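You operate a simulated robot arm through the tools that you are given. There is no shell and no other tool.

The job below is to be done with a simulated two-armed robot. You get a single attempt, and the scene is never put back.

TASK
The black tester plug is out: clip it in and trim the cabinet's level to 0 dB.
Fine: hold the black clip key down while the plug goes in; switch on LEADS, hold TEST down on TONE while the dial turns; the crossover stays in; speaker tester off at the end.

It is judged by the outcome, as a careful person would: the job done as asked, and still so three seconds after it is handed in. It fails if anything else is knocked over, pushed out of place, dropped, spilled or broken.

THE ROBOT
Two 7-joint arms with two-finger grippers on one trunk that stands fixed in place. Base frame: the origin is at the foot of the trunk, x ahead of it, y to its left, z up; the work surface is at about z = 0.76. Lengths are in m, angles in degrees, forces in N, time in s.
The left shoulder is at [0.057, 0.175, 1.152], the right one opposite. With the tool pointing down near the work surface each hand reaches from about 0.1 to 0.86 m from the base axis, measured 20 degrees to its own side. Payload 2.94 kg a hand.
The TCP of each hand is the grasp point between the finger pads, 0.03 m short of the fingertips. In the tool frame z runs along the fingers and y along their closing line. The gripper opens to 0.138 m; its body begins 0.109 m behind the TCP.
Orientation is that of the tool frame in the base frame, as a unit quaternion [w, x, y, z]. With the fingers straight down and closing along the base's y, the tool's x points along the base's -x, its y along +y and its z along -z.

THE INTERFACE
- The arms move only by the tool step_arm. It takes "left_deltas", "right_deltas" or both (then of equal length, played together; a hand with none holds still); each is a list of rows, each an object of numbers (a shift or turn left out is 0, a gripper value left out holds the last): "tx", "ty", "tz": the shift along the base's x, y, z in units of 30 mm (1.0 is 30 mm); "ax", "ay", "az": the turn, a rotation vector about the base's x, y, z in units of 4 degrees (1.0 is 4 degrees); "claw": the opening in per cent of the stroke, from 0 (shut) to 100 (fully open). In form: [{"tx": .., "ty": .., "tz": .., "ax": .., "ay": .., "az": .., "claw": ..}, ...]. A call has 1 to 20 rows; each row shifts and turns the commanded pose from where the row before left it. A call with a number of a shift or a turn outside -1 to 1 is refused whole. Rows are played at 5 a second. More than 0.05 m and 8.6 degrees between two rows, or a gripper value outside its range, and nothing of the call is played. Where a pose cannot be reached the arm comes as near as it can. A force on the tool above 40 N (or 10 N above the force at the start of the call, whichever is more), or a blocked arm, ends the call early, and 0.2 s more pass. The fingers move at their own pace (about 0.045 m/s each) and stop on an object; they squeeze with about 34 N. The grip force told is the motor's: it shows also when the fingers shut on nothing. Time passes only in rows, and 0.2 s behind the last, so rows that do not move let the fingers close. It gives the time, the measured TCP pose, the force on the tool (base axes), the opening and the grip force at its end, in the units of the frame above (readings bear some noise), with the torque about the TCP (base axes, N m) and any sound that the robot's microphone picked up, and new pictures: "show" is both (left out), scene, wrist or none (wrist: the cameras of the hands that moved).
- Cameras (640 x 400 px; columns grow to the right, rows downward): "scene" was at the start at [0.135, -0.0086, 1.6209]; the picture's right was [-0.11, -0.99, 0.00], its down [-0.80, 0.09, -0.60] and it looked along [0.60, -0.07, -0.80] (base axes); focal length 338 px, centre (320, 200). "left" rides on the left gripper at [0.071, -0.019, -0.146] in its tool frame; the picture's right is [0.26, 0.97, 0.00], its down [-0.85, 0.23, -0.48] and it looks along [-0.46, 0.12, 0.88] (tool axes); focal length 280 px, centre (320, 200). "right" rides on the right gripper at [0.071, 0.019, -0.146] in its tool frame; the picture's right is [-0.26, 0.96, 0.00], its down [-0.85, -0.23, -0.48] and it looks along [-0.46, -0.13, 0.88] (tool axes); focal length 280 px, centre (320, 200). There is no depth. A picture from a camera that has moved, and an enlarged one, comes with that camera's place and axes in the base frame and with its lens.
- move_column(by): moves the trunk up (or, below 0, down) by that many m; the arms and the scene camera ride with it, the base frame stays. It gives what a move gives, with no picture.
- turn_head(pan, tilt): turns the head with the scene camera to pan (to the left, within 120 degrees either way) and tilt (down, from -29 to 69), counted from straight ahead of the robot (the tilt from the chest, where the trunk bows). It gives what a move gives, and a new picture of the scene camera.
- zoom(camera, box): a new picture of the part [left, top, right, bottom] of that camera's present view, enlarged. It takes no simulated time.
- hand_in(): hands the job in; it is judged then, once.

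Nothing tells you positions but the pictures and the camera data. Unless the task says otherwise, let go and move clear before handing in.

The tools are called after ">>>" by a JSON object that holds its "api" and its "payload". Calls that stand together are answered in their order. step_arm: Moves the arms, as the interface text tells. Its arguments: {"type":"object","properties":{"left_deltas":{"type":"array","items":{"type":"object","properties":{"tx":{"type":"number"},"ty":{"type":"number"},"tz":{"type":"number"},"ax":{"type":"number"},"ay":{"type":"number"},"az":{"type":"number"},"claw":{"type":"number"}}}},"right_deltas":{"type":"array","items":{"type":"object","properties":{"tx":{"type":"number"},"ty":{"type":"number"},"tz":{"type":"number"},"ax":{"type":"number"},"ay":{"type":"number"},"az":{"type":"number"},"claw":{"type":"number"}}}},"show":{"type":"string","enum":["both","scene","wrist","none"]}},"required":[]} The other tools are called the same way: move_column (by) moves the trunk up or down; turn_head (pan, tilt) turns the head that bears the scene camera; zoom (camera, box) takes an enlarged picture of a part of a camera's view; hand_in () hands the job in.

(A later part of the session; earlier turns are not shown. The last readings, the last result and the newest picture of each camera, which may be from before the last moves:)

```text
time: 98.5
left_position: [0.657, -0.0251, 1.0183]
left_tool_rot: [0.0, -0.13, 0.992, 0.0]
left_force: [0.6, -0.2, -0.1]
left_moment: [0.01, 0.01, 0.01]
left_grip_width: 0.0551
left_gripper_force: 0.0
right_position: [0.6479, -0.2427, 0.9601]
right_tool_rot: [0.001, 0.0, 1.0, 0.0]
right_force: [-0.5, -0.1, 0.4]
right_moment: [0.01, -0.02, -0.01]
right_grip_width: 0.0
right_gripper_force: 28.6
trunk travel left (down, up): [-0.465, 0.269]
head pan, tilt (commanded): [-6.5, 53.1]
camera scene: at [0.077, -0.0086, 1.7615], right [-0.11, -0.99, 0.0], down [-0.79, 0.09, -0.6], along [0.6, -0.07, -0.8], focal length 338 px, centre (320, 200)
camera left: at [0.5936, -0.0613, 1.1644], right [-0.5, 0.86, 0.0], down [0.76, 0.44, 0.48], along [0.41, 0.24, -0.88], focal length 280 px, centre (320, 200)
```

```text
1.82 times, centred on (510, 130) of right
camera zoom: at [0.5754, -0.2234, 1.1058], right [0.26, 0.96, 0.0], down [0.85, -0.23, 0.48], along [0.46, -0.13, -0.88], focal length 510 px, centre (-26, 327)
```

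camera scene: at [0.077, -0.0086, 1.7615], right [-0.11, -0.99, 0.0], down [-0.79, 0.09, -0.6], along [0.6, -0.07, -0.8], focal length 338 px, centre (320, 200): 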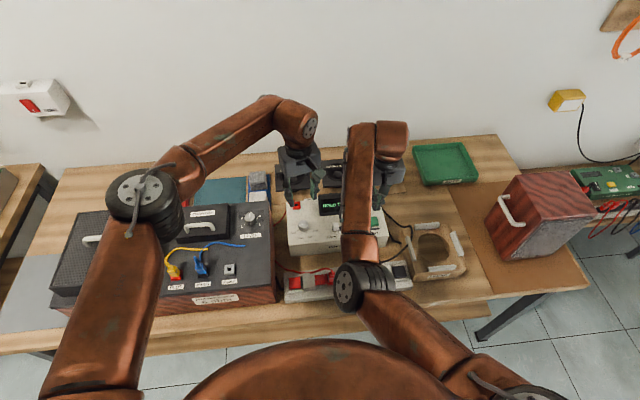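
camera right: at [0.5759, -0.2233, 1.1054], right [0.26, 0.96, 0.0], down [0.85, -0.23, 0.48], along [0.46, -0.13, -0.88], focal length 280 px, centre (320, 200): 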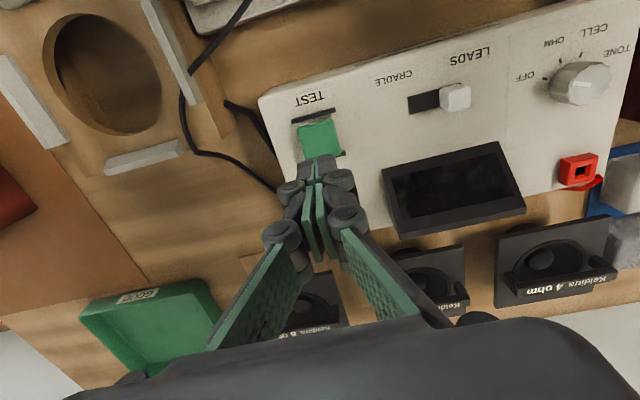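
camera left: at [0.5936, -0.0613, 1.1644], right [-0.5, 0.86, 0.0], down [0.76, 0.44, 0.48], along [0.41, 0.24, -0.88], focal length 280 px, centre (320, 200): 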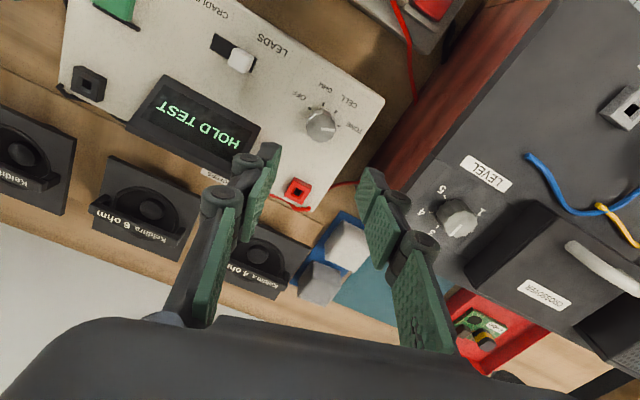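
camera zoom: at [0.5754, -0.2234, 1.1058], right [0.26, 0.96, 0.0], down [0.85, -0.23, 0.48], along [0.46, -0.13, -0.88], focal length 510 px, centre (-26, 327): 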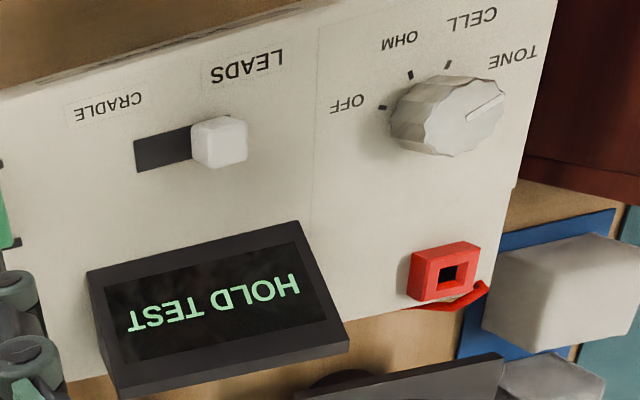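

TONE is selected. Next the left hand swings to closing along x above the LEVEL dial at about (0.654, 0.133), while the right hand stays over TEST.

>>> {"api": "step_arm", "payload": {"left_deltas": [{"tz": 0.5, "az": 1}, {"tz": 0.5, "az": 1}, {"ty": 0.35, "az": 1}, {"ty": 0.35, "az": 1}, {"ty": 0.35, "az": 1}, {"ty": 0.35, "az": 1}, {"ty": 0.35, "az": 1}, {"ty": 0.35, "az": 1}, {"ty": 0.35, "az": 1}, {"ty": 0.35, "az": 1}, {"ty": 0.35, "az": 1}, {"ty": 0.35, "az": 1}, {"ty": 0.35, "az": 1}, {"ty": 0.35, "az": 1}, {"ty": 0.35, "az": 1}, {"ty": 0.35, "az": 1}, {"ty": 0.35, "az": 1}, {"az": 1}, {"az": 0.75, "tx": -0.1}], "show": "both"}}

>>> {"api": "zoom", "payload": {"camera": "left", "box": [220, 60, 420, 220]}}

>>> {"api": "zoom", "payload": {"camera": "scene", "box": [190, 170, 300, 260]}}

```text
time: 102.5
left_position: [0.653, 0.1332, 1.0466]
left_tool_rot: [0.0, -0.707, 0.708, 0.0]
left_force: [-0.9, -0.1, -0.2]
left_moment: [-0.01, 0.03, 0.01]
left_grip_width: 0.0552
left_gripper_force: 0.1
right_position: [0.6474, -0.2423, 0.9586]
right_tool_rot: [0.0, 0.0, 1.0, 0.0]
right_force: [-0.5, -0.4, 0.4]
right_moment: [0.02, 0.04, 0.01]
right_grip_width: 0.0002
right_gripper_force: 28.9
trunk travel left (down, up): [-0.465, 0.269]
head pan, tilt (commanded): [-6.5, 53.1]
camera scene: at [0.0776, -0.008, 1.7615], right [-0.11, -0.99, 0.0], down [-0.8, 0.09, -0.6], along [0.6, -0.07, -0.8], focal length 338 px, centre (320, 200)
camera left: at [0.6722, 0.0627, 1.1923], right [-0.96, -0.26, 0.0], down [-0.23, 0.85, 0.48], along [-0.13, 0.46, -0.88], focal length 280 px, centre (320, 200)
```

scene: 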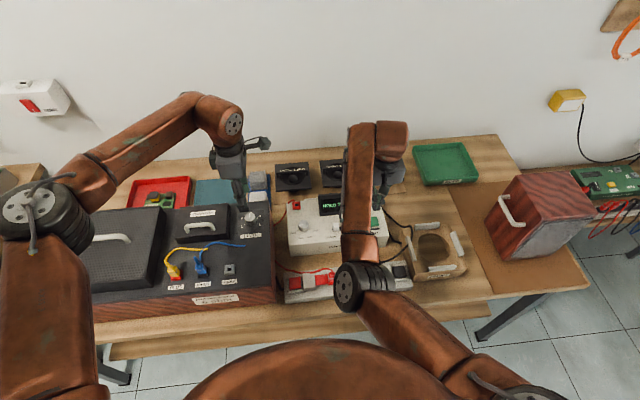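
left: 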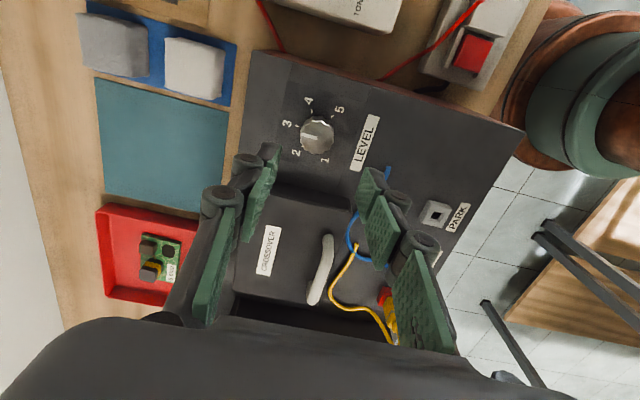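

```text
2.50 times, centred on (320, 140) of left
camera zoom: at [0.6722, 0.0627, 1.1923], right [-0.96, -0.26, 0.0], down [-0.23, 0.85, 0.48], along [-0.13, 0.46, -0.88], focal length 701 px, centre (320, 350)
```

zoom: 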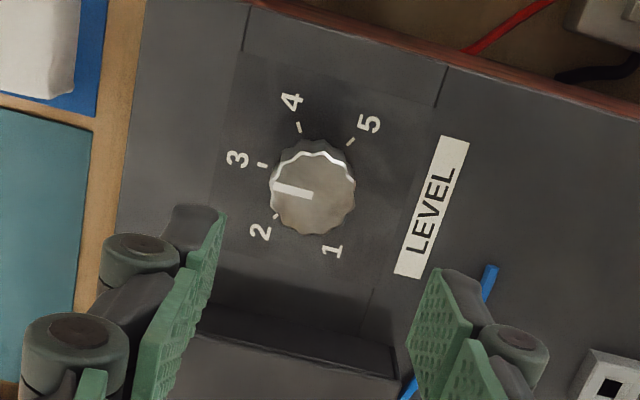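

```text
4.44 times, centred on (245, 215) of scene
camera zoom: at [0.0776, -0.008, 1.7615], right [-0.11, -0.99, 0.0], down [-0.8, 0.09, -0.6], along [0.6, -0.07, -0.8], focal length 1502 px, centre (653, 133)
```

zoom: 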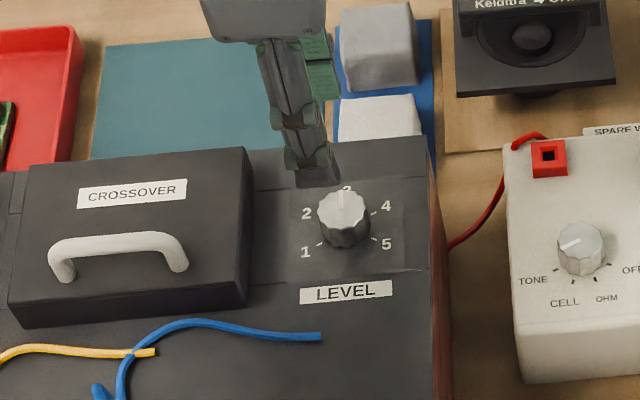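

I estimate the LEVEL dial top at z ≈ 0.94, centred near (0.655, 0.133). The left hand descends around it in stages.

>>> {"api": "step_arm", "payload": {"left_deltas": [{"tx": 0.05, "tz": -0.7}, {"tz": -0.7}, {"tz": -0.7}, {"tz": -0.5}, {}], "show": "wrist"}}

>>> {"api": "zoom", "payload": {"camera": "left", "box": [220, 60, 420, 220]}}

>>> {"api": "zoom", "payload": {"camera": "scene", "box": [190, 170, 300, 260]}}

```text
time: 103.7
left_position: [0.6533, 0.1317, 0.97]
left_tool_rot: [0.0, -0.707, 0.707, 0.0]
left_force: [0.1, -0.9, -0.1]
left_moment: [0.0, 0.0, 0.04]
left_grip_width: 0.0551
left_gripper_force: 0.1
right_position: [0.6478, -0.2423, 0.9573]
right_tool_rot: [0.0, 0.0, 1.0, 0.0]
right_force: [-0.4, -0.2, -0.7]
right_moment: [0.01, -0.02, -0.04]
right_grip_width: 0.0
right_gripper_force: 28.1
trunk travel left (down, up): [-0.465, 0.269]
head pan, tilt (commanded): [-6.5, 53.1]
camera left: at [0.6721, 0.0623, 1.1146], right [-0.97, -0.26, 0.0], down [-0.23, 0.85, 0.48], along [-0.12, 0.46, -0.88], focal length 280 px, centre (320, 200)
```

left: 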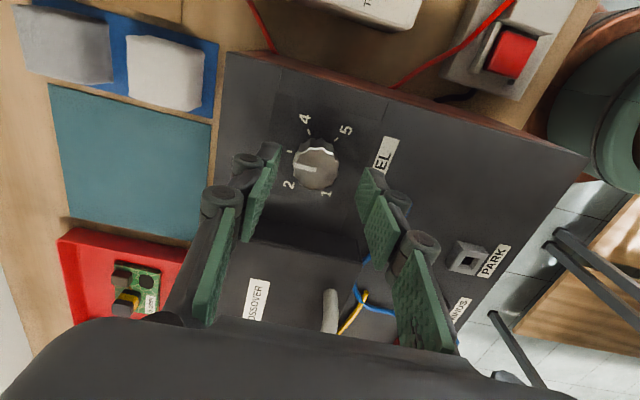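

```text
2.50 times, centred on (320, 140) of left
camera zoom: at [0.6721, 0.0623, 1.1146], right [-0.97, -0.26, 0.0], down [-0.23, 0.85, 0.48], along [-0.12, 0.46, -0.88], focal length 701 px, centre (320, 350)
```

zoom: 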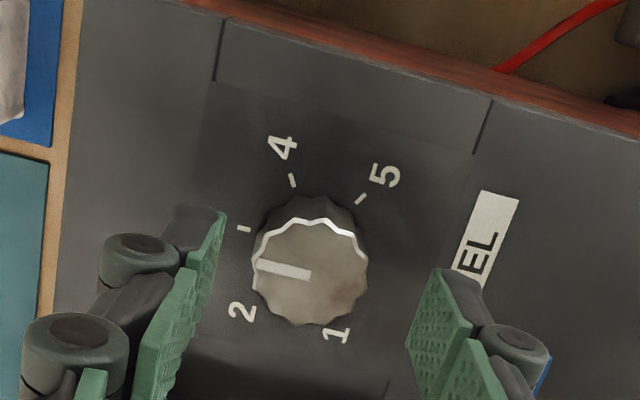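

```text
4.44 times, centred on (245, 215) of scene
camera zoom: at [0.0776, -0.0086, 1.7615], right [-0.11, -0.99, 0.0], down [-0.8, 0.09, -0.6], along [0.6, -0.07, -0.8], focal length 1502 px, centre (653, 133)
```

zoom: 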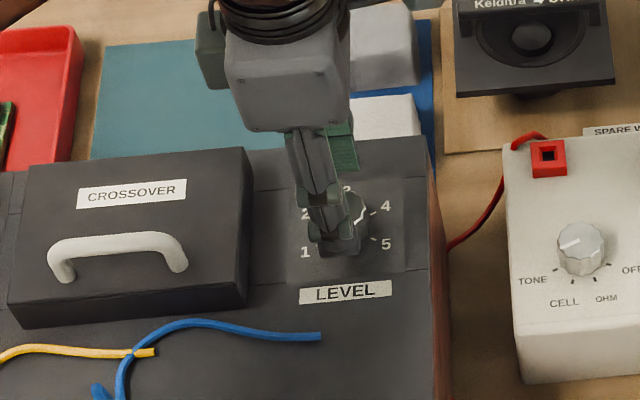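

>>> {"api": "step_arm", "payload": {"left_deltas": [{"tx": 0.03, "ty": 0.07, "tz": -0.4}, {"tz": -0.3}, {"tz": -0.15}, {}], "show": "none"}}

>>> {"api": "zoom", "payload": {"camera": "left", "box": [220, 60, 420, 220]}}

>>> {"api": "zoom", "payload": {"camera": "scene", "box": [190, 170, 300, 260]}}

```text
time: 104.7
left_position: [0.6549, 0.1335, 0.9422]
left_tool_rot: [0.0, 0.707, -0.707, 0.0]
left_force: [1.2, -0.3, 0.0]
left_moment: [-0.01, 0.0, -0.01]
left_grip_width: 0.0556
left_gripper_force: 0.1
right_position: [0.6467, -0.2414, 0.9579]
right_tool_rot: [0.0, 0.0, 1.0, 0.0]
right_force: [0.1, 0.3, -0.2]
right_moment: [-0.03, 0.02, -0.02]
right_grip_width: 0.0001
right_gripper_force: 28.5
trunk travel left (down, up): [-0.465, 0.269]
head pan, tilt (commanded): [-6.5, 53.1]
```

```text
2.50 times, centred on (320, 140) of left
camera zoom: at [0.6743, 0.0635, 1.0894], right [-0.97, -0.26, 0.0], down [-0.23, 0.85, 0.48], along [-0.12, 0.46, -0.88], focal length 701 px, centre (320, 350)
```

zoom: 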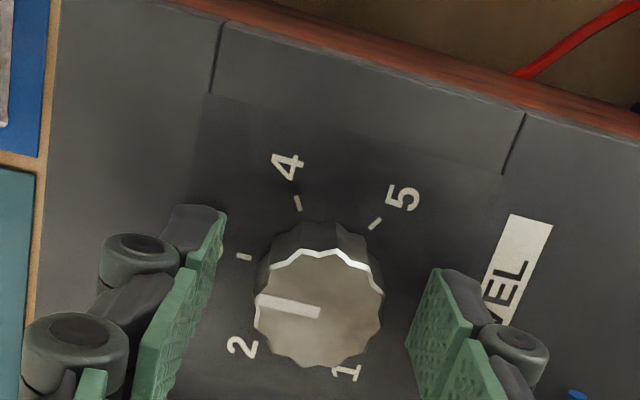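

```text
4.44 times, centred on (245, 215) of scene
camera zoom: at [0.0776, -0.0085, 1.7615], right [-0.11, -0.99, 0.0], down [-0.8, 0.09, -0.6], along [0.6, -0.07, -0.8], focal length 1502 px, centre (653, 133)
```

zoom: 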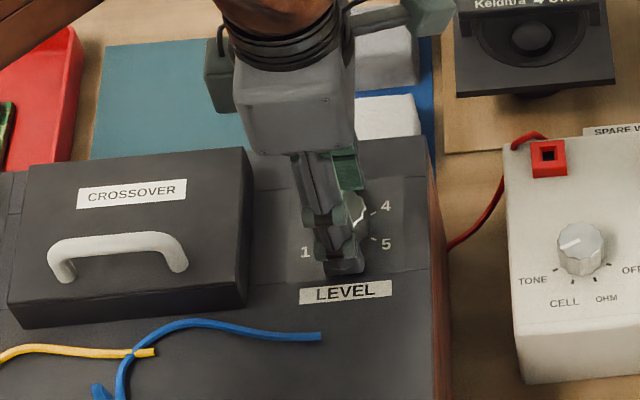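

The dial sits centred between the left pads. Now I lower the right fingertips onto TEST.

>>> {"api": "step_arm", "payload": {"right_deltas": [{"tz": -0.6}, {"tz": -0.6}, {"tz": -0.6}, {"tz": -0.2}, {}], "show": "none"}}

>>> {"api": "zoom", "payload": {"camera": "right", "box": [240, 80, 560, 280]}}

```text
time: 105.9
left_position: [0.6548, 0.1345, 0.9441]
left_tool_rot: [0.0, 0.708, -0.707, 0.001]
left_force: [1.2, 1.3, 0.3]
left_moment: [0.03, -0.05, 0.01]
left_grip_width: 0.0554
left_gripper_force: 0.1
right_position: [0.6472, -0.2428, 0.8966]
right_tool_rot: [0.0, 0.0, 1.0, 0.0]
right_force: [-0.4, 0.3, 0.7]
right_moment: [0.03, -0.01, 0.01]
right_grip_width: 0.0
right_gripper_force: 28.7
trunk travel left (down, up): [-0.465, 0.269]
head pan, tilt (commanded): [-6.5, 53.1]
```

```text
2.00 times, centred on (400, 180) of right
camera zoom: at [0.5761, -0.2234, 1.0445], right [0.26, 0.96, 0.0], down [0.85, -0.23, 0.48], along [0.46, -0.13, -0.88], focal length 561 px, centre (160, 240)
```

zoom: 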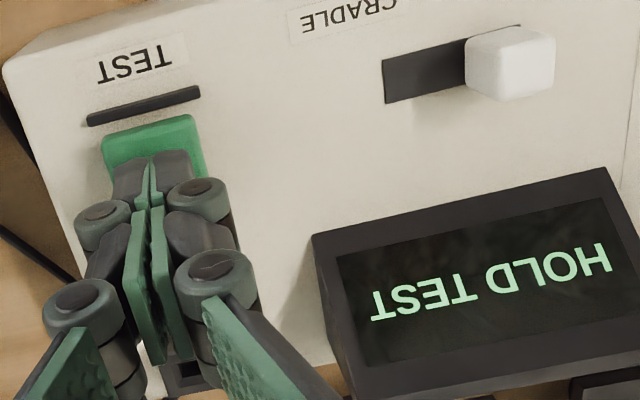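

>>> {"api": "step_arm", "payload": {"right_deltas": [{"tz": -0.12}, {"tz": -0.12}, {"tz": -0.1}, {}], "show": "none"}}

>>> {"api": "zoom", "payload": {"camera": "right", "box": [240, 80, 560, 280]}}

```text
time: 106.9
left_position: [0.6541, 0.1347, 0.9443]
left_tool_rot: [0.0, 0.707, -0.707, -0.001]
left_force: [0.2, -0.7, -0.3]
left_moment: [-0.03, 0.01, 0.01]
left_grip_width: 0.0553
left_gripper_force: 0.0
right_position: [0.6485, -0.2411, 0.8882]
right_tool_rot: [0.0, 0.0, 1.0, 0.0]
right_force: [-0.1, -0.1, 0.1]
right_moment: [0.03, 0.0, -0.01]
right_grip_width: 0.0002
right_gripper_force: 28.1
trunk travel left (down, up): [-0.465, 0.269]
head pan, tilt (commanded): [-6.5, 53.1]
```

```text
2.00 times, centred on (400, 180) of right
camera zoom: at [0.5756, -0.2224, 1.0349], right [0.26, 0.96, 0.0], down [0.85, -0.23, 0.48], along [0.46, -0.13, -0.88], focal length 561 px, centre (160, 240)
```

zoom: 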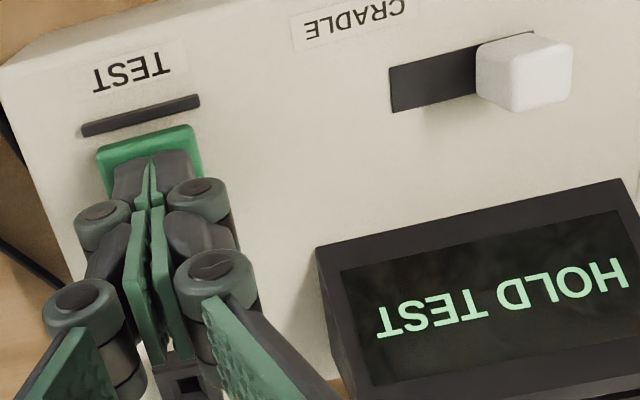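

>>> {"api": "step_arm", "payload": {"right_deltas": [{"tz": -0.12}, {"tz": -0.12}, {}], "show": "none"}}

>>> {"api": "zoom", "payload": {"camera": "right", "box": [240, 80, 560, 280]}}

```text
time: 107.7
left_position: [0.6538, 0.1356, 0.9426]
left_tool_rot: [0.0, -0.707, 0.707, 0.0]
left_force: [-0.5, -0.5, -1.0]
left_moment: [0.04, 0.04, 0.01]
left_grip_width: 0.0552
left_gripper_force: 0.0
right_position: [0.647, -0.2413, 0.8813]
right_tool_rot: [0.0, 0.001, 1.0, 0.0]
right_force: [0.6, 1.2, 3.4]
right_moment: [0.01, 0.0, 0.03]
right_grip_width: 0.0061
right_gripper_force: 28.8
trunk travel left (down, up): [-0.465, 0.269]
head pan, tilt (commanded): [-6.5, 53.1]
heard: click
```

```text
2.00 times, centred on (400, 180) of right
camera zoom: at [0.5751, -0.2226, 1.0282], right [0.26, 0.96, 0.0], down [0.85, -0.23, 0.48], along [0.46, -0.13, -0.88], focal length 561 px, centre (160, 240)
```

zoom: 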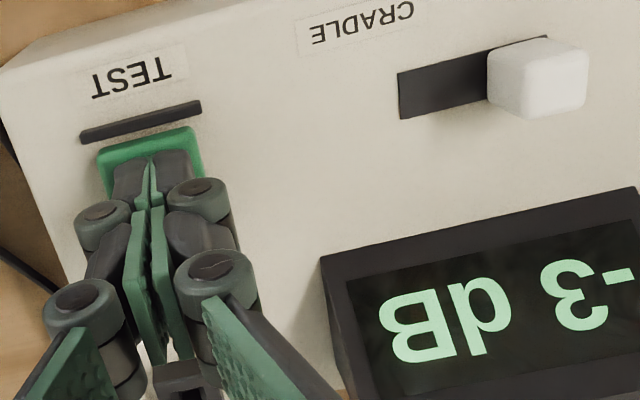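

TEST clicked and the meter reads -3 dB with LEVEL at 3. I'll press slightly firmer, yaw the open left fingers 30° for turning room, and grip the dial.

>>> {"api": "step_arm", "payload": {"left_deltas": [{"az": 1}, {"az": 1}, {"az": 1}, {"az": 1}, {"az": 1}, {"az": 1}, {"az": 1}, {"az": 0.5}, {"claw": 0}, {}, {}, {}], "right_deltas": [{"tz": -0.05}, {}, {}, {}, {}, {}, {}, {}, {}, {}, {}, {}], "show": "none"}}

>>> {"api": "zoom", "payload": {"camera": "right", "box": [240, 80, 560, 280]}}

>>> {"api": "zoom", "payload": {"camera": "left", "box": [220, 60, 420, 220]}}

```text
time: 110.3
left_position: [0.6543, 0.1346, 0.9432]
left_tool_rot: [0.001, 0.866, -0.5, 0.0]
left_force: [-1.9, -0.1, 0.3]
left_moment: [-0.12, 0.02, 0.0]
left_grip_width: 0.0312
left_gripper_force: 45.1
right_position: [0.6465, -0.2415, 0.8789]
right_tool_rot: [0.0, 0.0, 1.0, 0.001]
right_force: [0.9, -0.4, 2.7]
right_moment: [0.0, 0.0, 0.01]
right_grip_width: 0.0059
right_gripper_force: 28.0
trunk travel left (down, up): [-0.465, 0.269]
head pan, tilt (commanded): [-6.5, 53.1]
```

```text
2.00 times, centred on (400, 180) of right
camera zoom: at [0.5752, -0.2227, 1.0265], right [0.26, 0.96, 0.0], down [0.85, -0.23, 0.48], along [0.46, -0.13, -0.88], focal length 561 px, centre (160, 240)
```

zoom: 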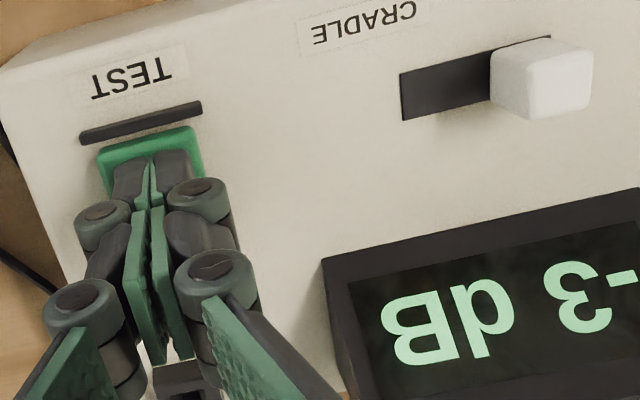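

```text
2.50 times, centred on (320, 140) of left
camera zoom: at [0.7072, 0.0834, 1.0903], right [-0.71, -0.71, 0.0], down [-0.62, 0.62, 0.48], along [-0.34, 0.34, -0.88], focal length 701 px, centre (320, 350)
```

zoom: 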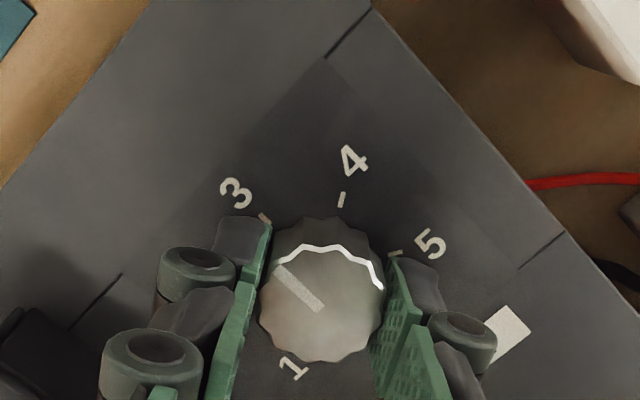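

Gripped with almost no side load. Turning the dial clockwise (toward 4) in small steps with TEST held, reading the meter.

>>> {"api": "step_arm", "payload": {"left_deltas": [{"az": -1}, {"az": -1}, {"az": -1}, {}], "right_deltas": [{}, {}, {}, {}], "show": "none"}}

>>> {"api": "zoom", "payload": {"camera": "right", "box": [400, 150, 600, 290]}}

```text
time: 111.3
left_position: [0.6557, 0.136, 0.9435]
left_tool_rot: [0.0, 0.809, -0.588, -0.001]
left_force: [-5.1, -0.8, 4.7]
left_moment: [0.28, 0.29, 0.01]
left_grip_width: 0.031
left_gripper_force: 44.9
right_position: [0.646, -0.2421, 0.8796]
right_tool_rot: [0.0, 0.0, 1.0, 0.0]
right_force: [1.3, -0.1, 2.4]
right_moment: [0.01, -0.03, -0.01]
right_grip_width: 0.0062
right_gripper_force: 28.5
trunk travel left (down, up): [-0.465, 0.269]
head pan, tilt (commanded): [-6.5, 53.1]
```

```text
2.86 times, centred on (500, 220) of right
camera zoom: at [0.5748, -0.2227, 1.0267], right [0.26, 0.96, 0.0], down [0.85, -0.23, 0.48], along [0.46, -0.12, -0.88], focal length 801 px, centre (-194, 143)
```

zoom: 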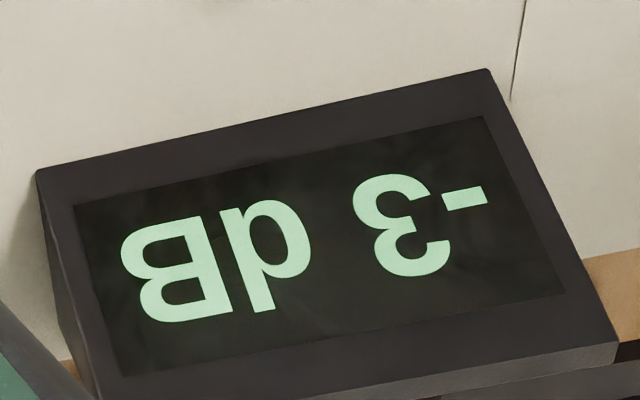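

>>> {"api": "step_arm", "payload": {"left_deltas": [{"az": -1}, {"az": -1}, {"az": -1}, {}], "right_deltas": [{}, {}, {}, {}], "show": "none"}}

>>> {"api": "zoom", "payload": {"camera": "right", "box": [400, 150, 600, 290]}}

>>> {"api": "zoom", "payload": {"camera": "left", "box": [220, 60, 420, 220]}}

```text
time: 112.3
left_position: [0.6542, 0.1349, 0.9449]
left_tool_rot: [0.0, 0.742, -0.67, 0.002]
left_force: [-3.7, 1.0, 2.9]
left_moment: [-0.19, 0.13, -0.02]
left_grip_width: 0.031
left_gripper_force: 44.9
right_position: [0.6451, -0.2413, 0.8793]
right_tool_rot: [-0.001, 0.0, 1.0, 0.0]
right_force: [-1.6, -0.1, 3.4]
right_moment: [0.0, 0.03, 0.02]
right_grip_width: 0.0057
right_gripper_force: 28.1
trunk travel left (down, up): [-0.465, 0.269]
head pan, tilt (commanded): [-6.5, 53.1]
```

```text
2.86 times, centred on (500, 220) of right
camera zoom: at [0.5747, -0.2227, 1.0266], right [0.26, 0.96, 0.0], down [0.85, -0.23, 0.48], along [0.46, -0.13, -0.88], focal length 801 px, centre (-194, 143)
```

zoom: 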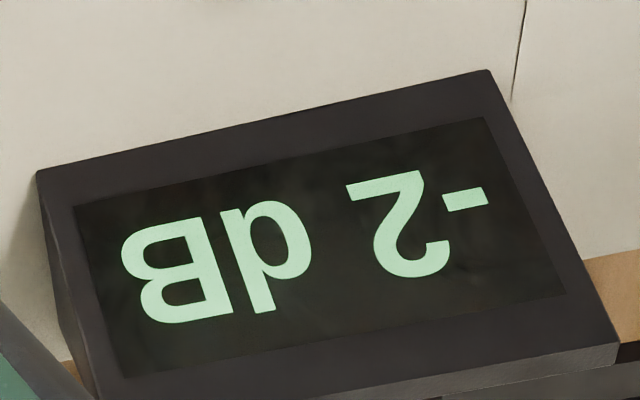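

```text
2.50 times, centred on (320, 140) of left
camera zoom: at [0.6816, 0.0667, 1.0903], right [-0.93, -0.36, 0.0], down [-0.32, 0.82, 0.48], along [-0.17, 0.44, -0.88], focal length 701 px, centre (320, 350)
```

zoom: 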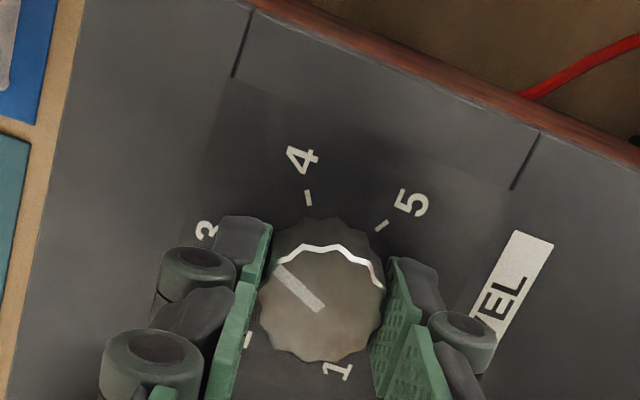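

Now -2 dB, so the direction is right. Continuing in small steps.

>>> {"api": "step_arm", "payload": {"left_deltas": [{"az": -1}, {"az": -1}, {"az": -1}, {}], "right_deltas": [{}, {}, {}, {}], "show": "none"}}

>>> {"api": "zoom", "payload": {"camera": "right", "box": [400, 150, 600, 290]}}

```text
time: 113.3
left_position: [0.6544, 0.1358, 0.9439]
left_tool_rot: [-0.001, -0.669, 0.744, 0.0]
left_force: [-4.3, 0.0, 3.3]
left_moment: [0.15, 0.02, -0.03]
left_grip_width: 0.0312
left_gripper_force: 45.0
right_position: [0.6463, -0.2417, 0.8789]
right_tool_rot: [0.0, 0.0, 1.0, 0.0]
right_force: [-0.8, 0.5, 2.4]
right_moment: [-0.02, 0.02, -0.01]
right_grip_width: 0.0059
right_gripper_force: 28.2
trunk travel left (down, up): [-0.465, 0.269]
head pan, tilt (commanded): [-6.5, 53.1]
```

```text
2.86 times, centred on (500, 220) of right
camera zoom: at [0.5747, -0.2227, 1.0267], right [0.26, 0.96, 0.0], down [0.85, -0.23, 0.48], along [0.46, -0.13, -0.88], focal length 801 px, centre (-194, 143)
```

zoom: 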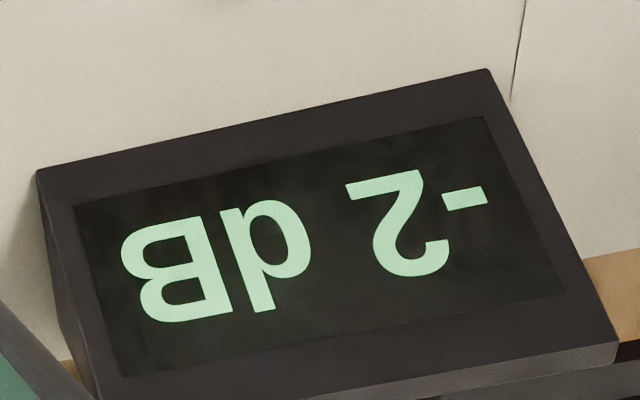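

>>> {"api": "step_arm", "payload": {"left_deltas": [{"az": -1}, {"az": -1}, {}], "right_deltas": [{}, {}, {}], "show": "none"}}

>>> {"api": "zoom", "payload": {"camera": "right", "box": [400, 150, 600, 290]}}

```text
time: 114.1
left_position: [0.655, 0.135, 0.9447]
left_tool_rot: [0.001, -0.615, 0.788, -0.001]
left_force: [-3.0, 1.2, 6.5]
left_moment: [-0.06, 0.15, -0.04]
left_grip_width: 0.0312
left_gripper_force: 45.4
right_position: [0.6471, -0.2419, 0.8796]
right_tool_rot: [0.0, 0.0, 1.0, 0.001]
right_force: [-1.2, -0.1, 2.0]
right_moment: [0.01, -0.01, 0.0]
right_grip_width: 0.0061
right_gripper_force: 28.5
trunk travel left (down, up): [-0.465, 0.269]
head pan, tilt (commanded): [-6.5, 53.1]
```

```text
2.86 times, centred on (500, 220) of right
camera zoom: at [0.5747, -0.2227, 1.0268], right [0.26, 0.96, 0.0], down [0.85, -0.23, 0.48], along [0.46, -0.13, -0.88], focal length 801 px, centre (-194, 143)
```

zoom: 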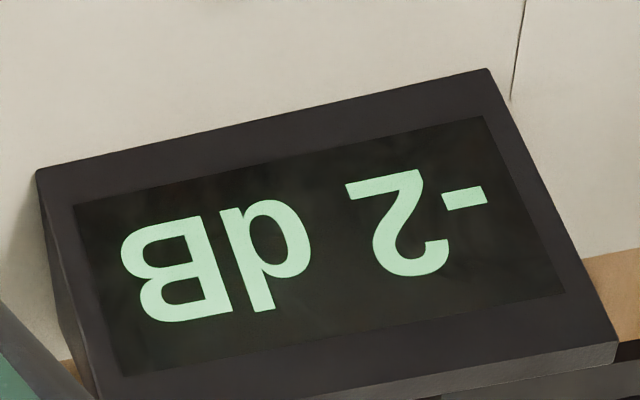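

>>> {"api": "zoom", "payload": {"camera": "left", "box": [220, 60, 420, 220]}}

>>> {"api": "step_arm", "payload": {"left_deltas": [{"az": -1}, {"az": -1}, {}], "right_deltas": [{}, {}, {}], "show": "none"}}

>>> {"api": "zoom", "payload": {"camera": "right", "box": [400, 150, 600, 290]}}

```text
2.50 times, centred on (320, 140) of left
camera zoom: at [0.6567, 0.0619, 1.0903], right [-1.0, -0.02, 0.0], down [-0.02, 0.88, 0.48], along [-0.01, 0.48, -0.88], focal length 701 px, centre (320, 350)
```

zoom: 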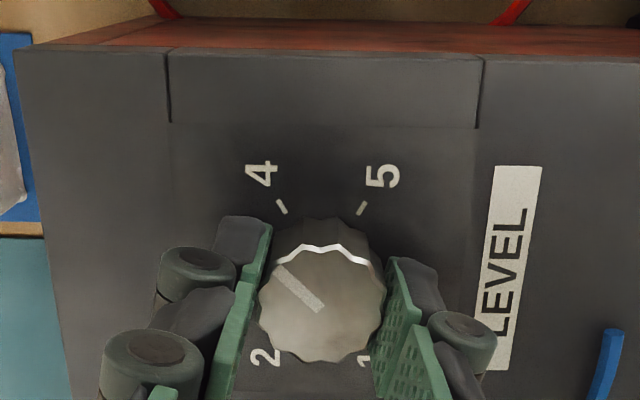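

```text
time: 114.9
left_position: [0.6552, 0.1347, 0.9446]
left_tool_rot: [0.001, -0.559, 0.829, -0.002]
left_force: [-0.7, 1.4, 9.4]
left_moment: [-0.25, 0.12, -0.02]
left_grip_width: 0.0312
left_gripper_force: 45.3
right_position: [0.6469, -0.2414, 0.8793]
right_tool_rot: [0.0, 0.0, 1.0, 0.0]
right_force: [0.5, -1.2, 1.6]
right_moment: [-0.02, -0.01, 0.01]
right_grip_width: 0.006
right_gripper_force: 28.5
trunk travel left (down, up): [-0.465, 0.269]
head pan, tilt (commanded): [-6.5, 53.1]
```

```text
2.86 times, centred on (500, 220) of right
camera zoom: at [0.5747, -0.2227, 1.0268], right [0.26, 0.96, 0.0], down [0.85, -0.23, 0.48], along [0.46, -0.13, -0.88], focal length 801 px, centre (-194, 143)
```

zoom: 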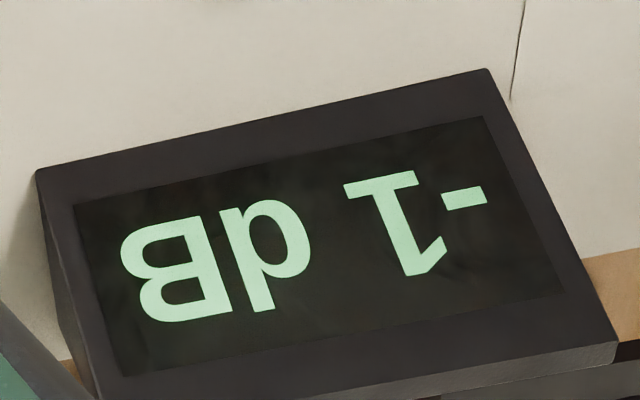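

-1 dB at about 52° of turn, roughly 30° per dB, so 0 dB should centre near 93°. I'll regrip the dial to keep the fingers away from the crossover, then continue.

>>> {"api": "step_arm", "payload": {"left_deltas": [{"claw": 20}, {"claw": 40}, {"claw": 40}, {}, {"az": 1}, {"az": 1}, {"az": 1}, {"az": 1}, {"az": 1}, {"az": 1}, {"az": 1}, {"az": 1}, {"az": 1}, {"az": 1}, {"az": 1}, {"az": 1}, {"az": 1}, {"claw": 0}, {}, {}], "right_deltas": [{}, {}, {}, {}, {}, {}, {}, {}, {}, {}, {}, {}, {}, {}, {}, {}, {}, {}, {}, {}], "show": "none"}}

>>> {"api": "zoom", "payload": {"camera": "right", "box": [240, 80, 600, 290]}}

>>> {"api": "zoom", "payload": {"camera": "left", "box": [220, 60, 420, 220]}}

```text
time: 119.1
left_position: [0.6549, 0.1356, 0.9433]
left_tool_rot: [0.0, 0.866, -0.5, 0.0]
left_force: [-0.5, -0.6, 0.3]
left_moment: [0.0, 0.04, 0.0]
left_grip_width: 0.0314
left_gripper_force: 39.2
right_position: [0.6471, -0.2423, 0.8781]
right_tool_rot: [0.0, 0.001, 1.0, 0.0]
right_force: [0.4, -0.4, 3.6]
right_moment: [0.01, -0.02, -0.02]
right_grip_width: 0.006
right_gripper_force: 28.8
trunk travel left (down, up): [-0.465, 0.269]
head pan, tilt (commanded): [-6.5, 53.1]
```

```text
1.78 times, centred on (420, 185) of right
camera zoom: at [0.5753, -0.2227, 1.0264], right [0.26, 0.96, 0.0], down [0.85, -0.23, 0.48], along [0.46, -0.13, -0.88], focal length 498 px, centre (142, 227)
```

zoom: 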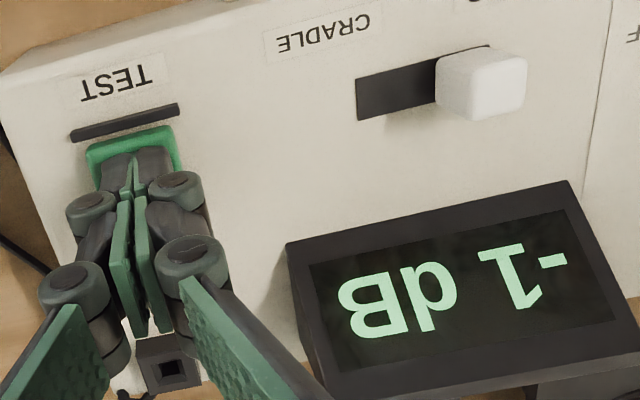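

```text
2.50 times, centred on (320, 140) of left
camera zoom: at [0.7072, 0.0833, 1.0896], right [-0.7, -0.71, 0.0], down [-0.62, 0.62, 0.48], along [-0.34, 0.34, -0.88], focal length 701 px, centre (320, 350)
```

zoom: 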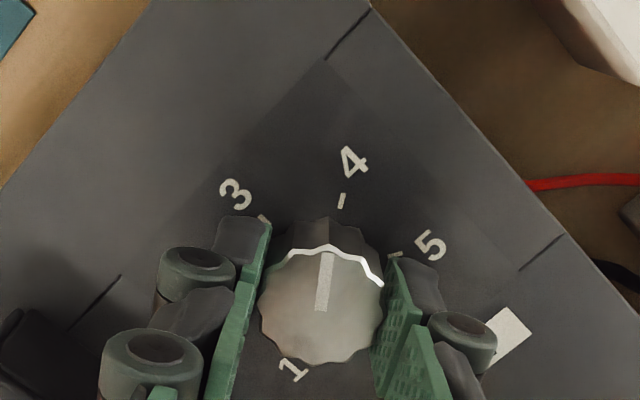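

Gripped again with the pointer near 4 and still -1 dB. Continuing clockwise.

>>> {"api": "step_arm", "payload": {"left_deltas": [{"az": -1}, {"az": -1}, {"az": -1}, {"az": -1}, {"az": -1}, {}], "right_deltas": [{}, {}, {}, {}, {}, {}], "show": "none"}}

>>> {"api": "zoom", "payload": {"camera": "right", "box": [400, 150, 600, 290]}}

>>> {"api": "step_arm", "payload": {"left_deltas": [{"az": -1}, {}], "right_deltas": [{}, {}], "show": "none"}}

>>> {"api": "zoom", "payload": {"camera": "right", "box": [400, 150, 600, 290]}}

```text
time: 120.5
left_position: [0.6556, 0.1364, 0.9433]
left_tool_rot: [0.0, 0.766, -0.643, 0.0]
left_force: [-0.6, -2.2, 0.4]
left_moment: [0.42, 0.16, 0.01]
left_grip_width: 0.0315
left_gripper_force: 45.2
right_position: [0.6467, -0.2422, 0.8794]
right_tool_rot: [0.0, 0.0, 1.0, 0.0]
right_force: [-0.4, 0.8, 3.1]
right_moment: [0.05, -0.05, 0.01]
right_grip_width: 0.0057
right_gripper_force: 28.2
trunk travel left (down, up): [-0.465, 0.269]
head pan, tilt (commanded): [-6.5, 53.1]
```

```text
2.86 times, centred on (500, 220) of right
camera zoom: at [0.5752, -0.2228, 1.0264], right [0.26, 0.96, 0.0], down [0.85, -0.23, 0.48], along [0.46, -0.12, -0.88], focal length 801 px, centre (-194, 143)
```

zoom: 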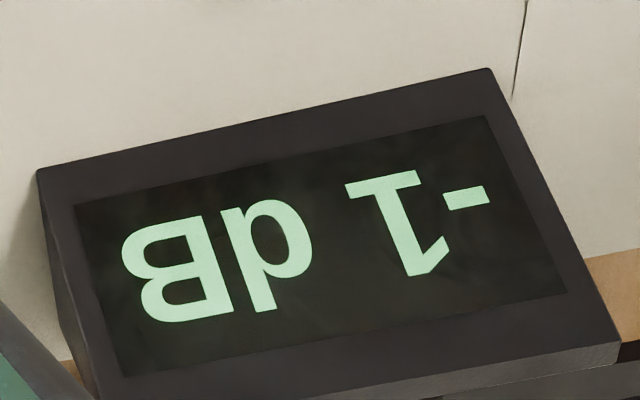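

```text
time: 121.1
left_position: [0.6548, 0.135, 0.9435]
left_tool_rot: [0.0, 0.743, -0.669, 0.0]
left_force: [0.4, -2.9, -0.5]
left_moment: [0.22, -0.02, 0.01]
left_grip_width: 0.0315
left_gripper_force: 44.8
right_position: [0.6476, -0.2425, 0.8796]
right_tool_rot: [0.0, 0.0, 1.0, 0.0]
right_force: [-1.1, 0.5, 3.3]
right_moment: [0.0, 0.05, 0.03]
right_grip_width: 0.0058
right_gripper_force: 28.4
trunk travel left (down, up): [-0.465, 0.269]
head pan, tilt (commanded): [-6.5, 53.1]
```

```text
2.86 times, centred on (500, 220) of right
camera zoom: at [0.5753, -0.2229, 1.0263], right [0.26, 0.96, 0.0], down [0.85, -0.23, 0.48], along [0.46, -0.13, -0.88], focal length 801 px, centre (-194, 143)
```

zoom: 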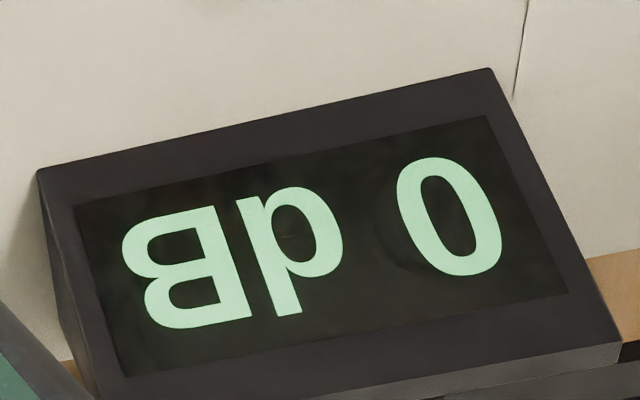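

The meter reads 0 dB. The transition came at about 75°, so I'll go about 14° further to sit in the middle of the 0 dB band.

>>> {"api": "step_arm", "payload": {"left_deltas": [{"az": -1}, {"az": -1}, {"az": -1}, {"az": -0.5}, {}], "right_deltas": [{}, {}, {}, {}, {}], "show": "none"}}

>>> {"api": "zoom", "payload": {"camera": "right", "box": [400, 150, 600, 290]}}

>>> {"api": "zoom", "payload": {"camera": "left", "box": [220, 60, 420, 220]}}

```text
time: 122.3
left_position: [0.6547, 0.1355, 0.9439]
left_tool_rot: [0.0, -0.656, 0.755, 0.0]
left_force: [-1.3, -2.0, -2.9]
left_moment: [-0.7, 0.12, 0.0]
left_grip_width: 0.031
left_gripper_force: 45.2
right_position: [0.6482, -0.2418, 0.8799]
right_tool_rot: [0.0, 0.001, 1.0, 0.0]
right_force: [-0.7, 0.8, 3.7]
right_moment: [0.01, 0.07, 0.03]
right_grip_width: 0.0058
right_gripper_force: 28.1
trunk travel left (down, up): [-0.465, 0.269]
head pan, tilt (commanded): [-6.5, 53.1]
```

```text
2.86 times, centred on (500, 220) of right
camera zoom: at [0.5753, -0.2229, 1.0263], right [0.26, 0.96, 0.0], down [0.85, -0.23, 0.48], along [0.46, -0.13, -0.88], focal length 801 px, centre (-194, 143)
```

zoom: 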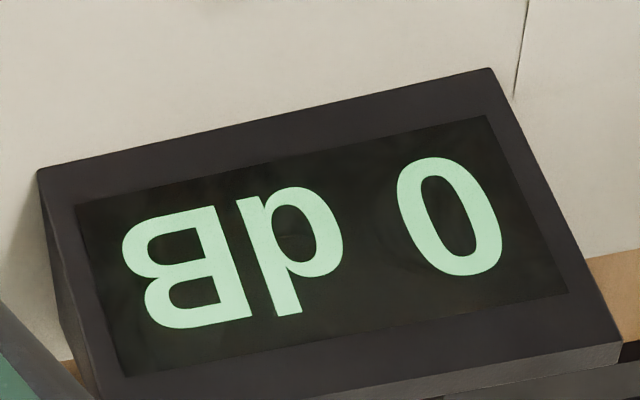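

```text
2.50 times, centred on (320, 140) of left
camera zoom: at [0.6646, 0.0622, 1.0896], right [-0.99, -0.12, 0.0], down [-0.11, 0.87, 0.48], along [-0.06, 0.47, -0.88], focal length 701 px, centre (320, 350)
```

zoom: 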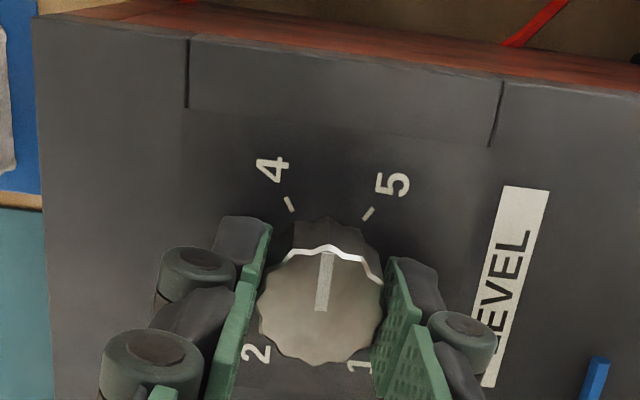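

Still 0 dB with the pointer midway between 4 and 5. I'll find the upper edge of the band so I can centre properly.

>>> {"api": "step_arm", "payload": {"left_deltas": [{"az": -1}, {"az": -1}, {"az": -1}, {}], "right_deltas": [{}, {}, {}, {}], "show": "none"}}

>>> {"api": "zoom", "payload": {"camera": "right", "box": [400, 150, 600, 290]}}

>>> {"api": "step_arm", "payload": {"left_deltas": [{"az": -1}, {}], "right_deltas": [{}, {}], "show": "none"}}

>>> {"api": "zoom", "payload": {"camera": "right", "box": [400, 150, 600, 290]}}

```text
time: 123.3
left_position: [0.655, 0.1352, 0.9438]
left_tool_rot: [-0.001, -0.572, 0.82, 0.001]
left_force: [-6.4, -3.0, -5.8]
left_moment: [-0.1, 0.2, 0.0]
left_grip_width: 0.031
left_gripper_force: 45.0
right_position: [0.6474, -0.2427, 0.8791]
right_tool_rot: [0.001, 0.0, 1.0, 0.0]
right_force: [0.7, -1.0, 3.6]
right_moment: [0.0, -0.02, 0.02]
right_grip_width: 0.0059
right_gripper_force: 28.7
trunk travel left (down, up): [-0.465, 0.269]
head pan, tilt (commanded): [-6.5, 53.1]
```

```text
2.86 times, centred on (500, 220) of right
camera zoom: at [0.5752, -0.2229, 1.0264], right [0.26, 0.96, 0.0], down [0.85, -0.23, 0.48], along [0.46, -0.13, -0.88], focal length 801 px, centre (-194, 143)
```

zoom: 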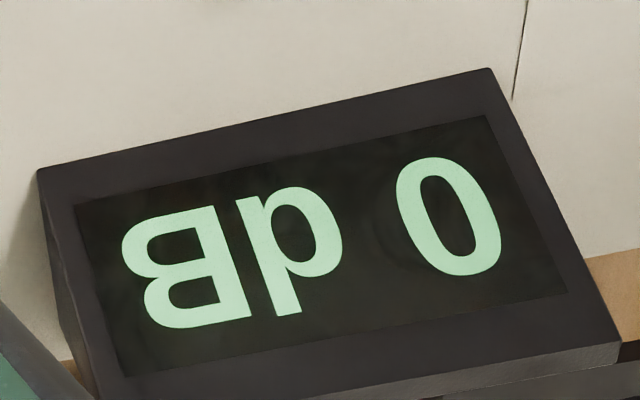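

```text
time: 123.9
left_position: [0.657, 0.1352, 0.943]
left_tool_rot: [-0.001, -0.543, 0.84, 0.001]
left_force: [-9.9, -2.5, -8.1]
left_moment: [0.23, 0.11, 0.03]
left_grip_width: 0.0314
left_gripper_force: 44.7
right_position: [0.6466, -0.2417, 0.8789]
right_tool_rot: [0.0, 0.001, 1.0, 0.0]
right_force: [0.3, -0.1, 2.9]
right_moment: [-0.02, -0.01, -0.01]
right_grip_width: 0.0059
right_gripper_force: 27.9
trunk travel left (down, up): [-0.465, 0.269]
head pan, tilt (commanded): [-6.5, 53.1]
```

```text
2.86 times, centred on (500, 220) of right
camera zoom: at [0.5751, -0.2229, 1.0264], right [0.26, 0.96, 0.0], down [0.85, -0.23, 0.48], along [0.46, -0.12, -0.88], focal length 801 px, centre (-194, 143)
```

zoom: 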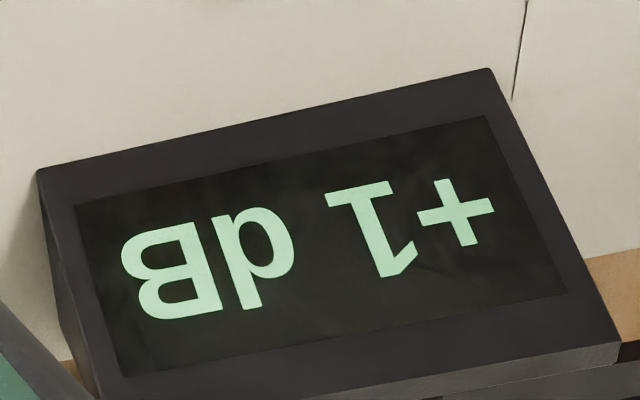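

The band runs from about 74° to 104°, so I'm turning back 17° to its centre.

>>> {"api": "step_arm", "payload": {"left_deltas": [{"az": 1}, {"az": 1}, {"az": 1}, {"az": 1}, {"az": 0.25}, {}, {}], "right_deltas": [{}, {}, {}, {}, {}, {}, {}], "show": "none"}}

>>> {"api": "zoom", "payload": {"camera": "right", "box": [400, 150, 600, 290]}}

>>> {"api": "zoom", "payload": {"camera": "left", "box": [220, 60, 420, 220]}}

```text
time: 125.5
left_position: [0.6552, 0.1347, 0.9431]
left_tool_rot: [0.0, -0.663, 0.749, 0.0]
left_force: [-10.5, -2.4, -11.3]
left_moment: [0.1, 0.23, -0.01]
left_grip_width: 0.0312
left_gripper_force: 45.1
right_position: [0.6461, -0.2419, 0.8802]
right_tool_rot: [-0.001, 0.0, 1.0, -0.001]
right_force: [-0.5, 0.6, 3.7]
right_moment: [0.02, -0.01, 0.05]
right_grip_width: 0.0058
right_gripper_force: 28.7
trunk travel left (down, up): [-0.465, 0.269]
head pan, tilt (commanded): [-6.5, 53.1]
```

```text
2.86 times, centred on (500, 220) of right
camera zoom: at [0.5751, -0.2227, 1.0264], right [0.26, 0.96, 0.0], down [0.85, -0.23, 0.48], along [0.46, -0.13, -0.88], focal length 801 px, centre (-194, 143)
```

zoom: 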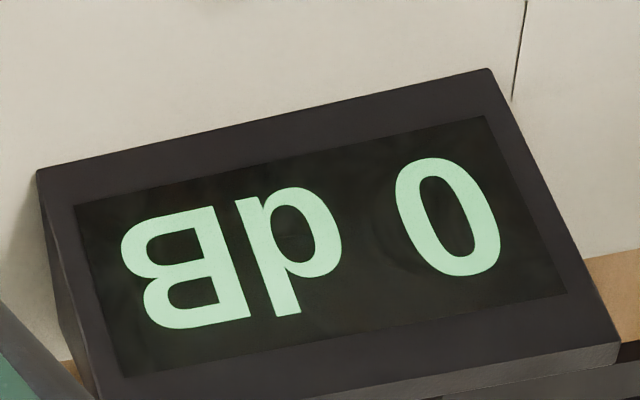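

```text
2.50 times, centred on (320, 140) of left
camera zoom: at [0.666, 0.0624, 1.0896], right [-0.99, -0.14, 0.0], down [-0.12, 0.87, 0.48], along [-0.07, 0.47, -0.88], focal length 701 px, centre (320, 350)
```

zoom: 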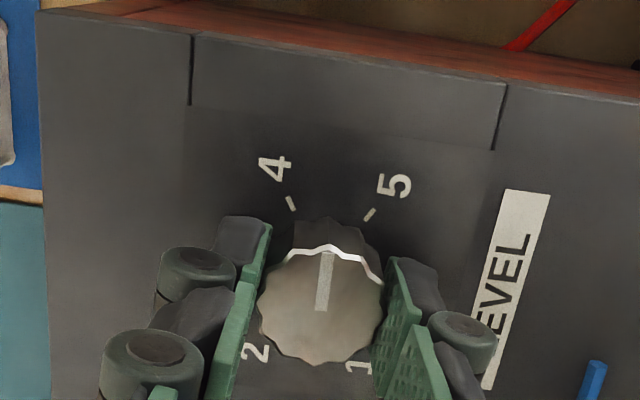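

0 dB, centred. I'll ease the small side loads, then open the fingers while TEST is still held and confirm the reading.

>>> {"api": "step_arm", "payload": {"left_deltas": [{"tx": -0.05, "tz": -0.06}, {"claw": 28}, {"claw": 40}, {}, {}], "right_deltas": [{}, {}, {}, {}, {}], "show": "none"}}

>>> {"api": "zoom", "payload": {"camera": "right", "box": [400, 150, 600, 290]}}

>>> {"api": "zoom", "payload": {"camera": "left", "box": [220, 60, 420, 220]}}

```text
time: 126.7
left_position: [0.654, 0.1349, 0.9409]
left_tool_rot: [0.001, -0.663, 0.749, 0.0]
left_force: [-0.2, 0.0, -0.2]
left_moment: [0.04, 0.02, 0.01]
left_grip_width: 0.055
left_gripper_force: 0.0
right_position: [0.6466, -0.2424, 0.8777]
right_tool_rot: [-0.001, 0.0, 1.0, 0.0]
right_force: [-0.4, 0.2, 3.2]
right_moment: [0.01, 0.02, 0.01]
right_grip_width: 0.0063
right_gripper_force: 28.4
trunk travel left (down, up): [-0.465, 0.269]
head pan, tilt (commanded): [-6.5, 53.1]
```

```text
2.86 times, centred on (500, 220) of right
camera zoom: at [0.5753, -0.2227, 1.0264], right [0.26, 0.96, 0.0], down [0.85, -0.23, 0.48], along [0.46, -0.13, -0.88], focal length 801 px, centre (-194, 143)
```

zoom: 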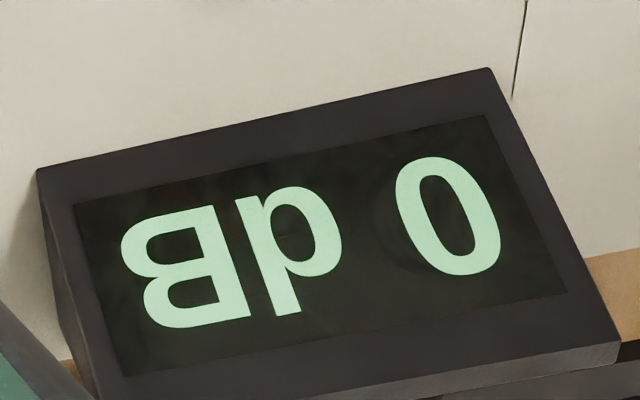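

```text
2.50 times, centred on (320, 140) of left
camera zoom: at [0.665, 0.0624, 1.088], right [-0.99, -0.14, 0.0], down [-0.13, 0.87, 0.48], along [-0.07, 0.47, -0.88], focal length 701 px, centre (320, 350)
```

zoom: 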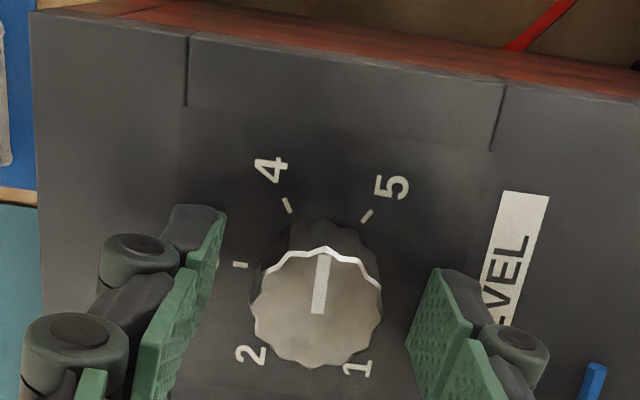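

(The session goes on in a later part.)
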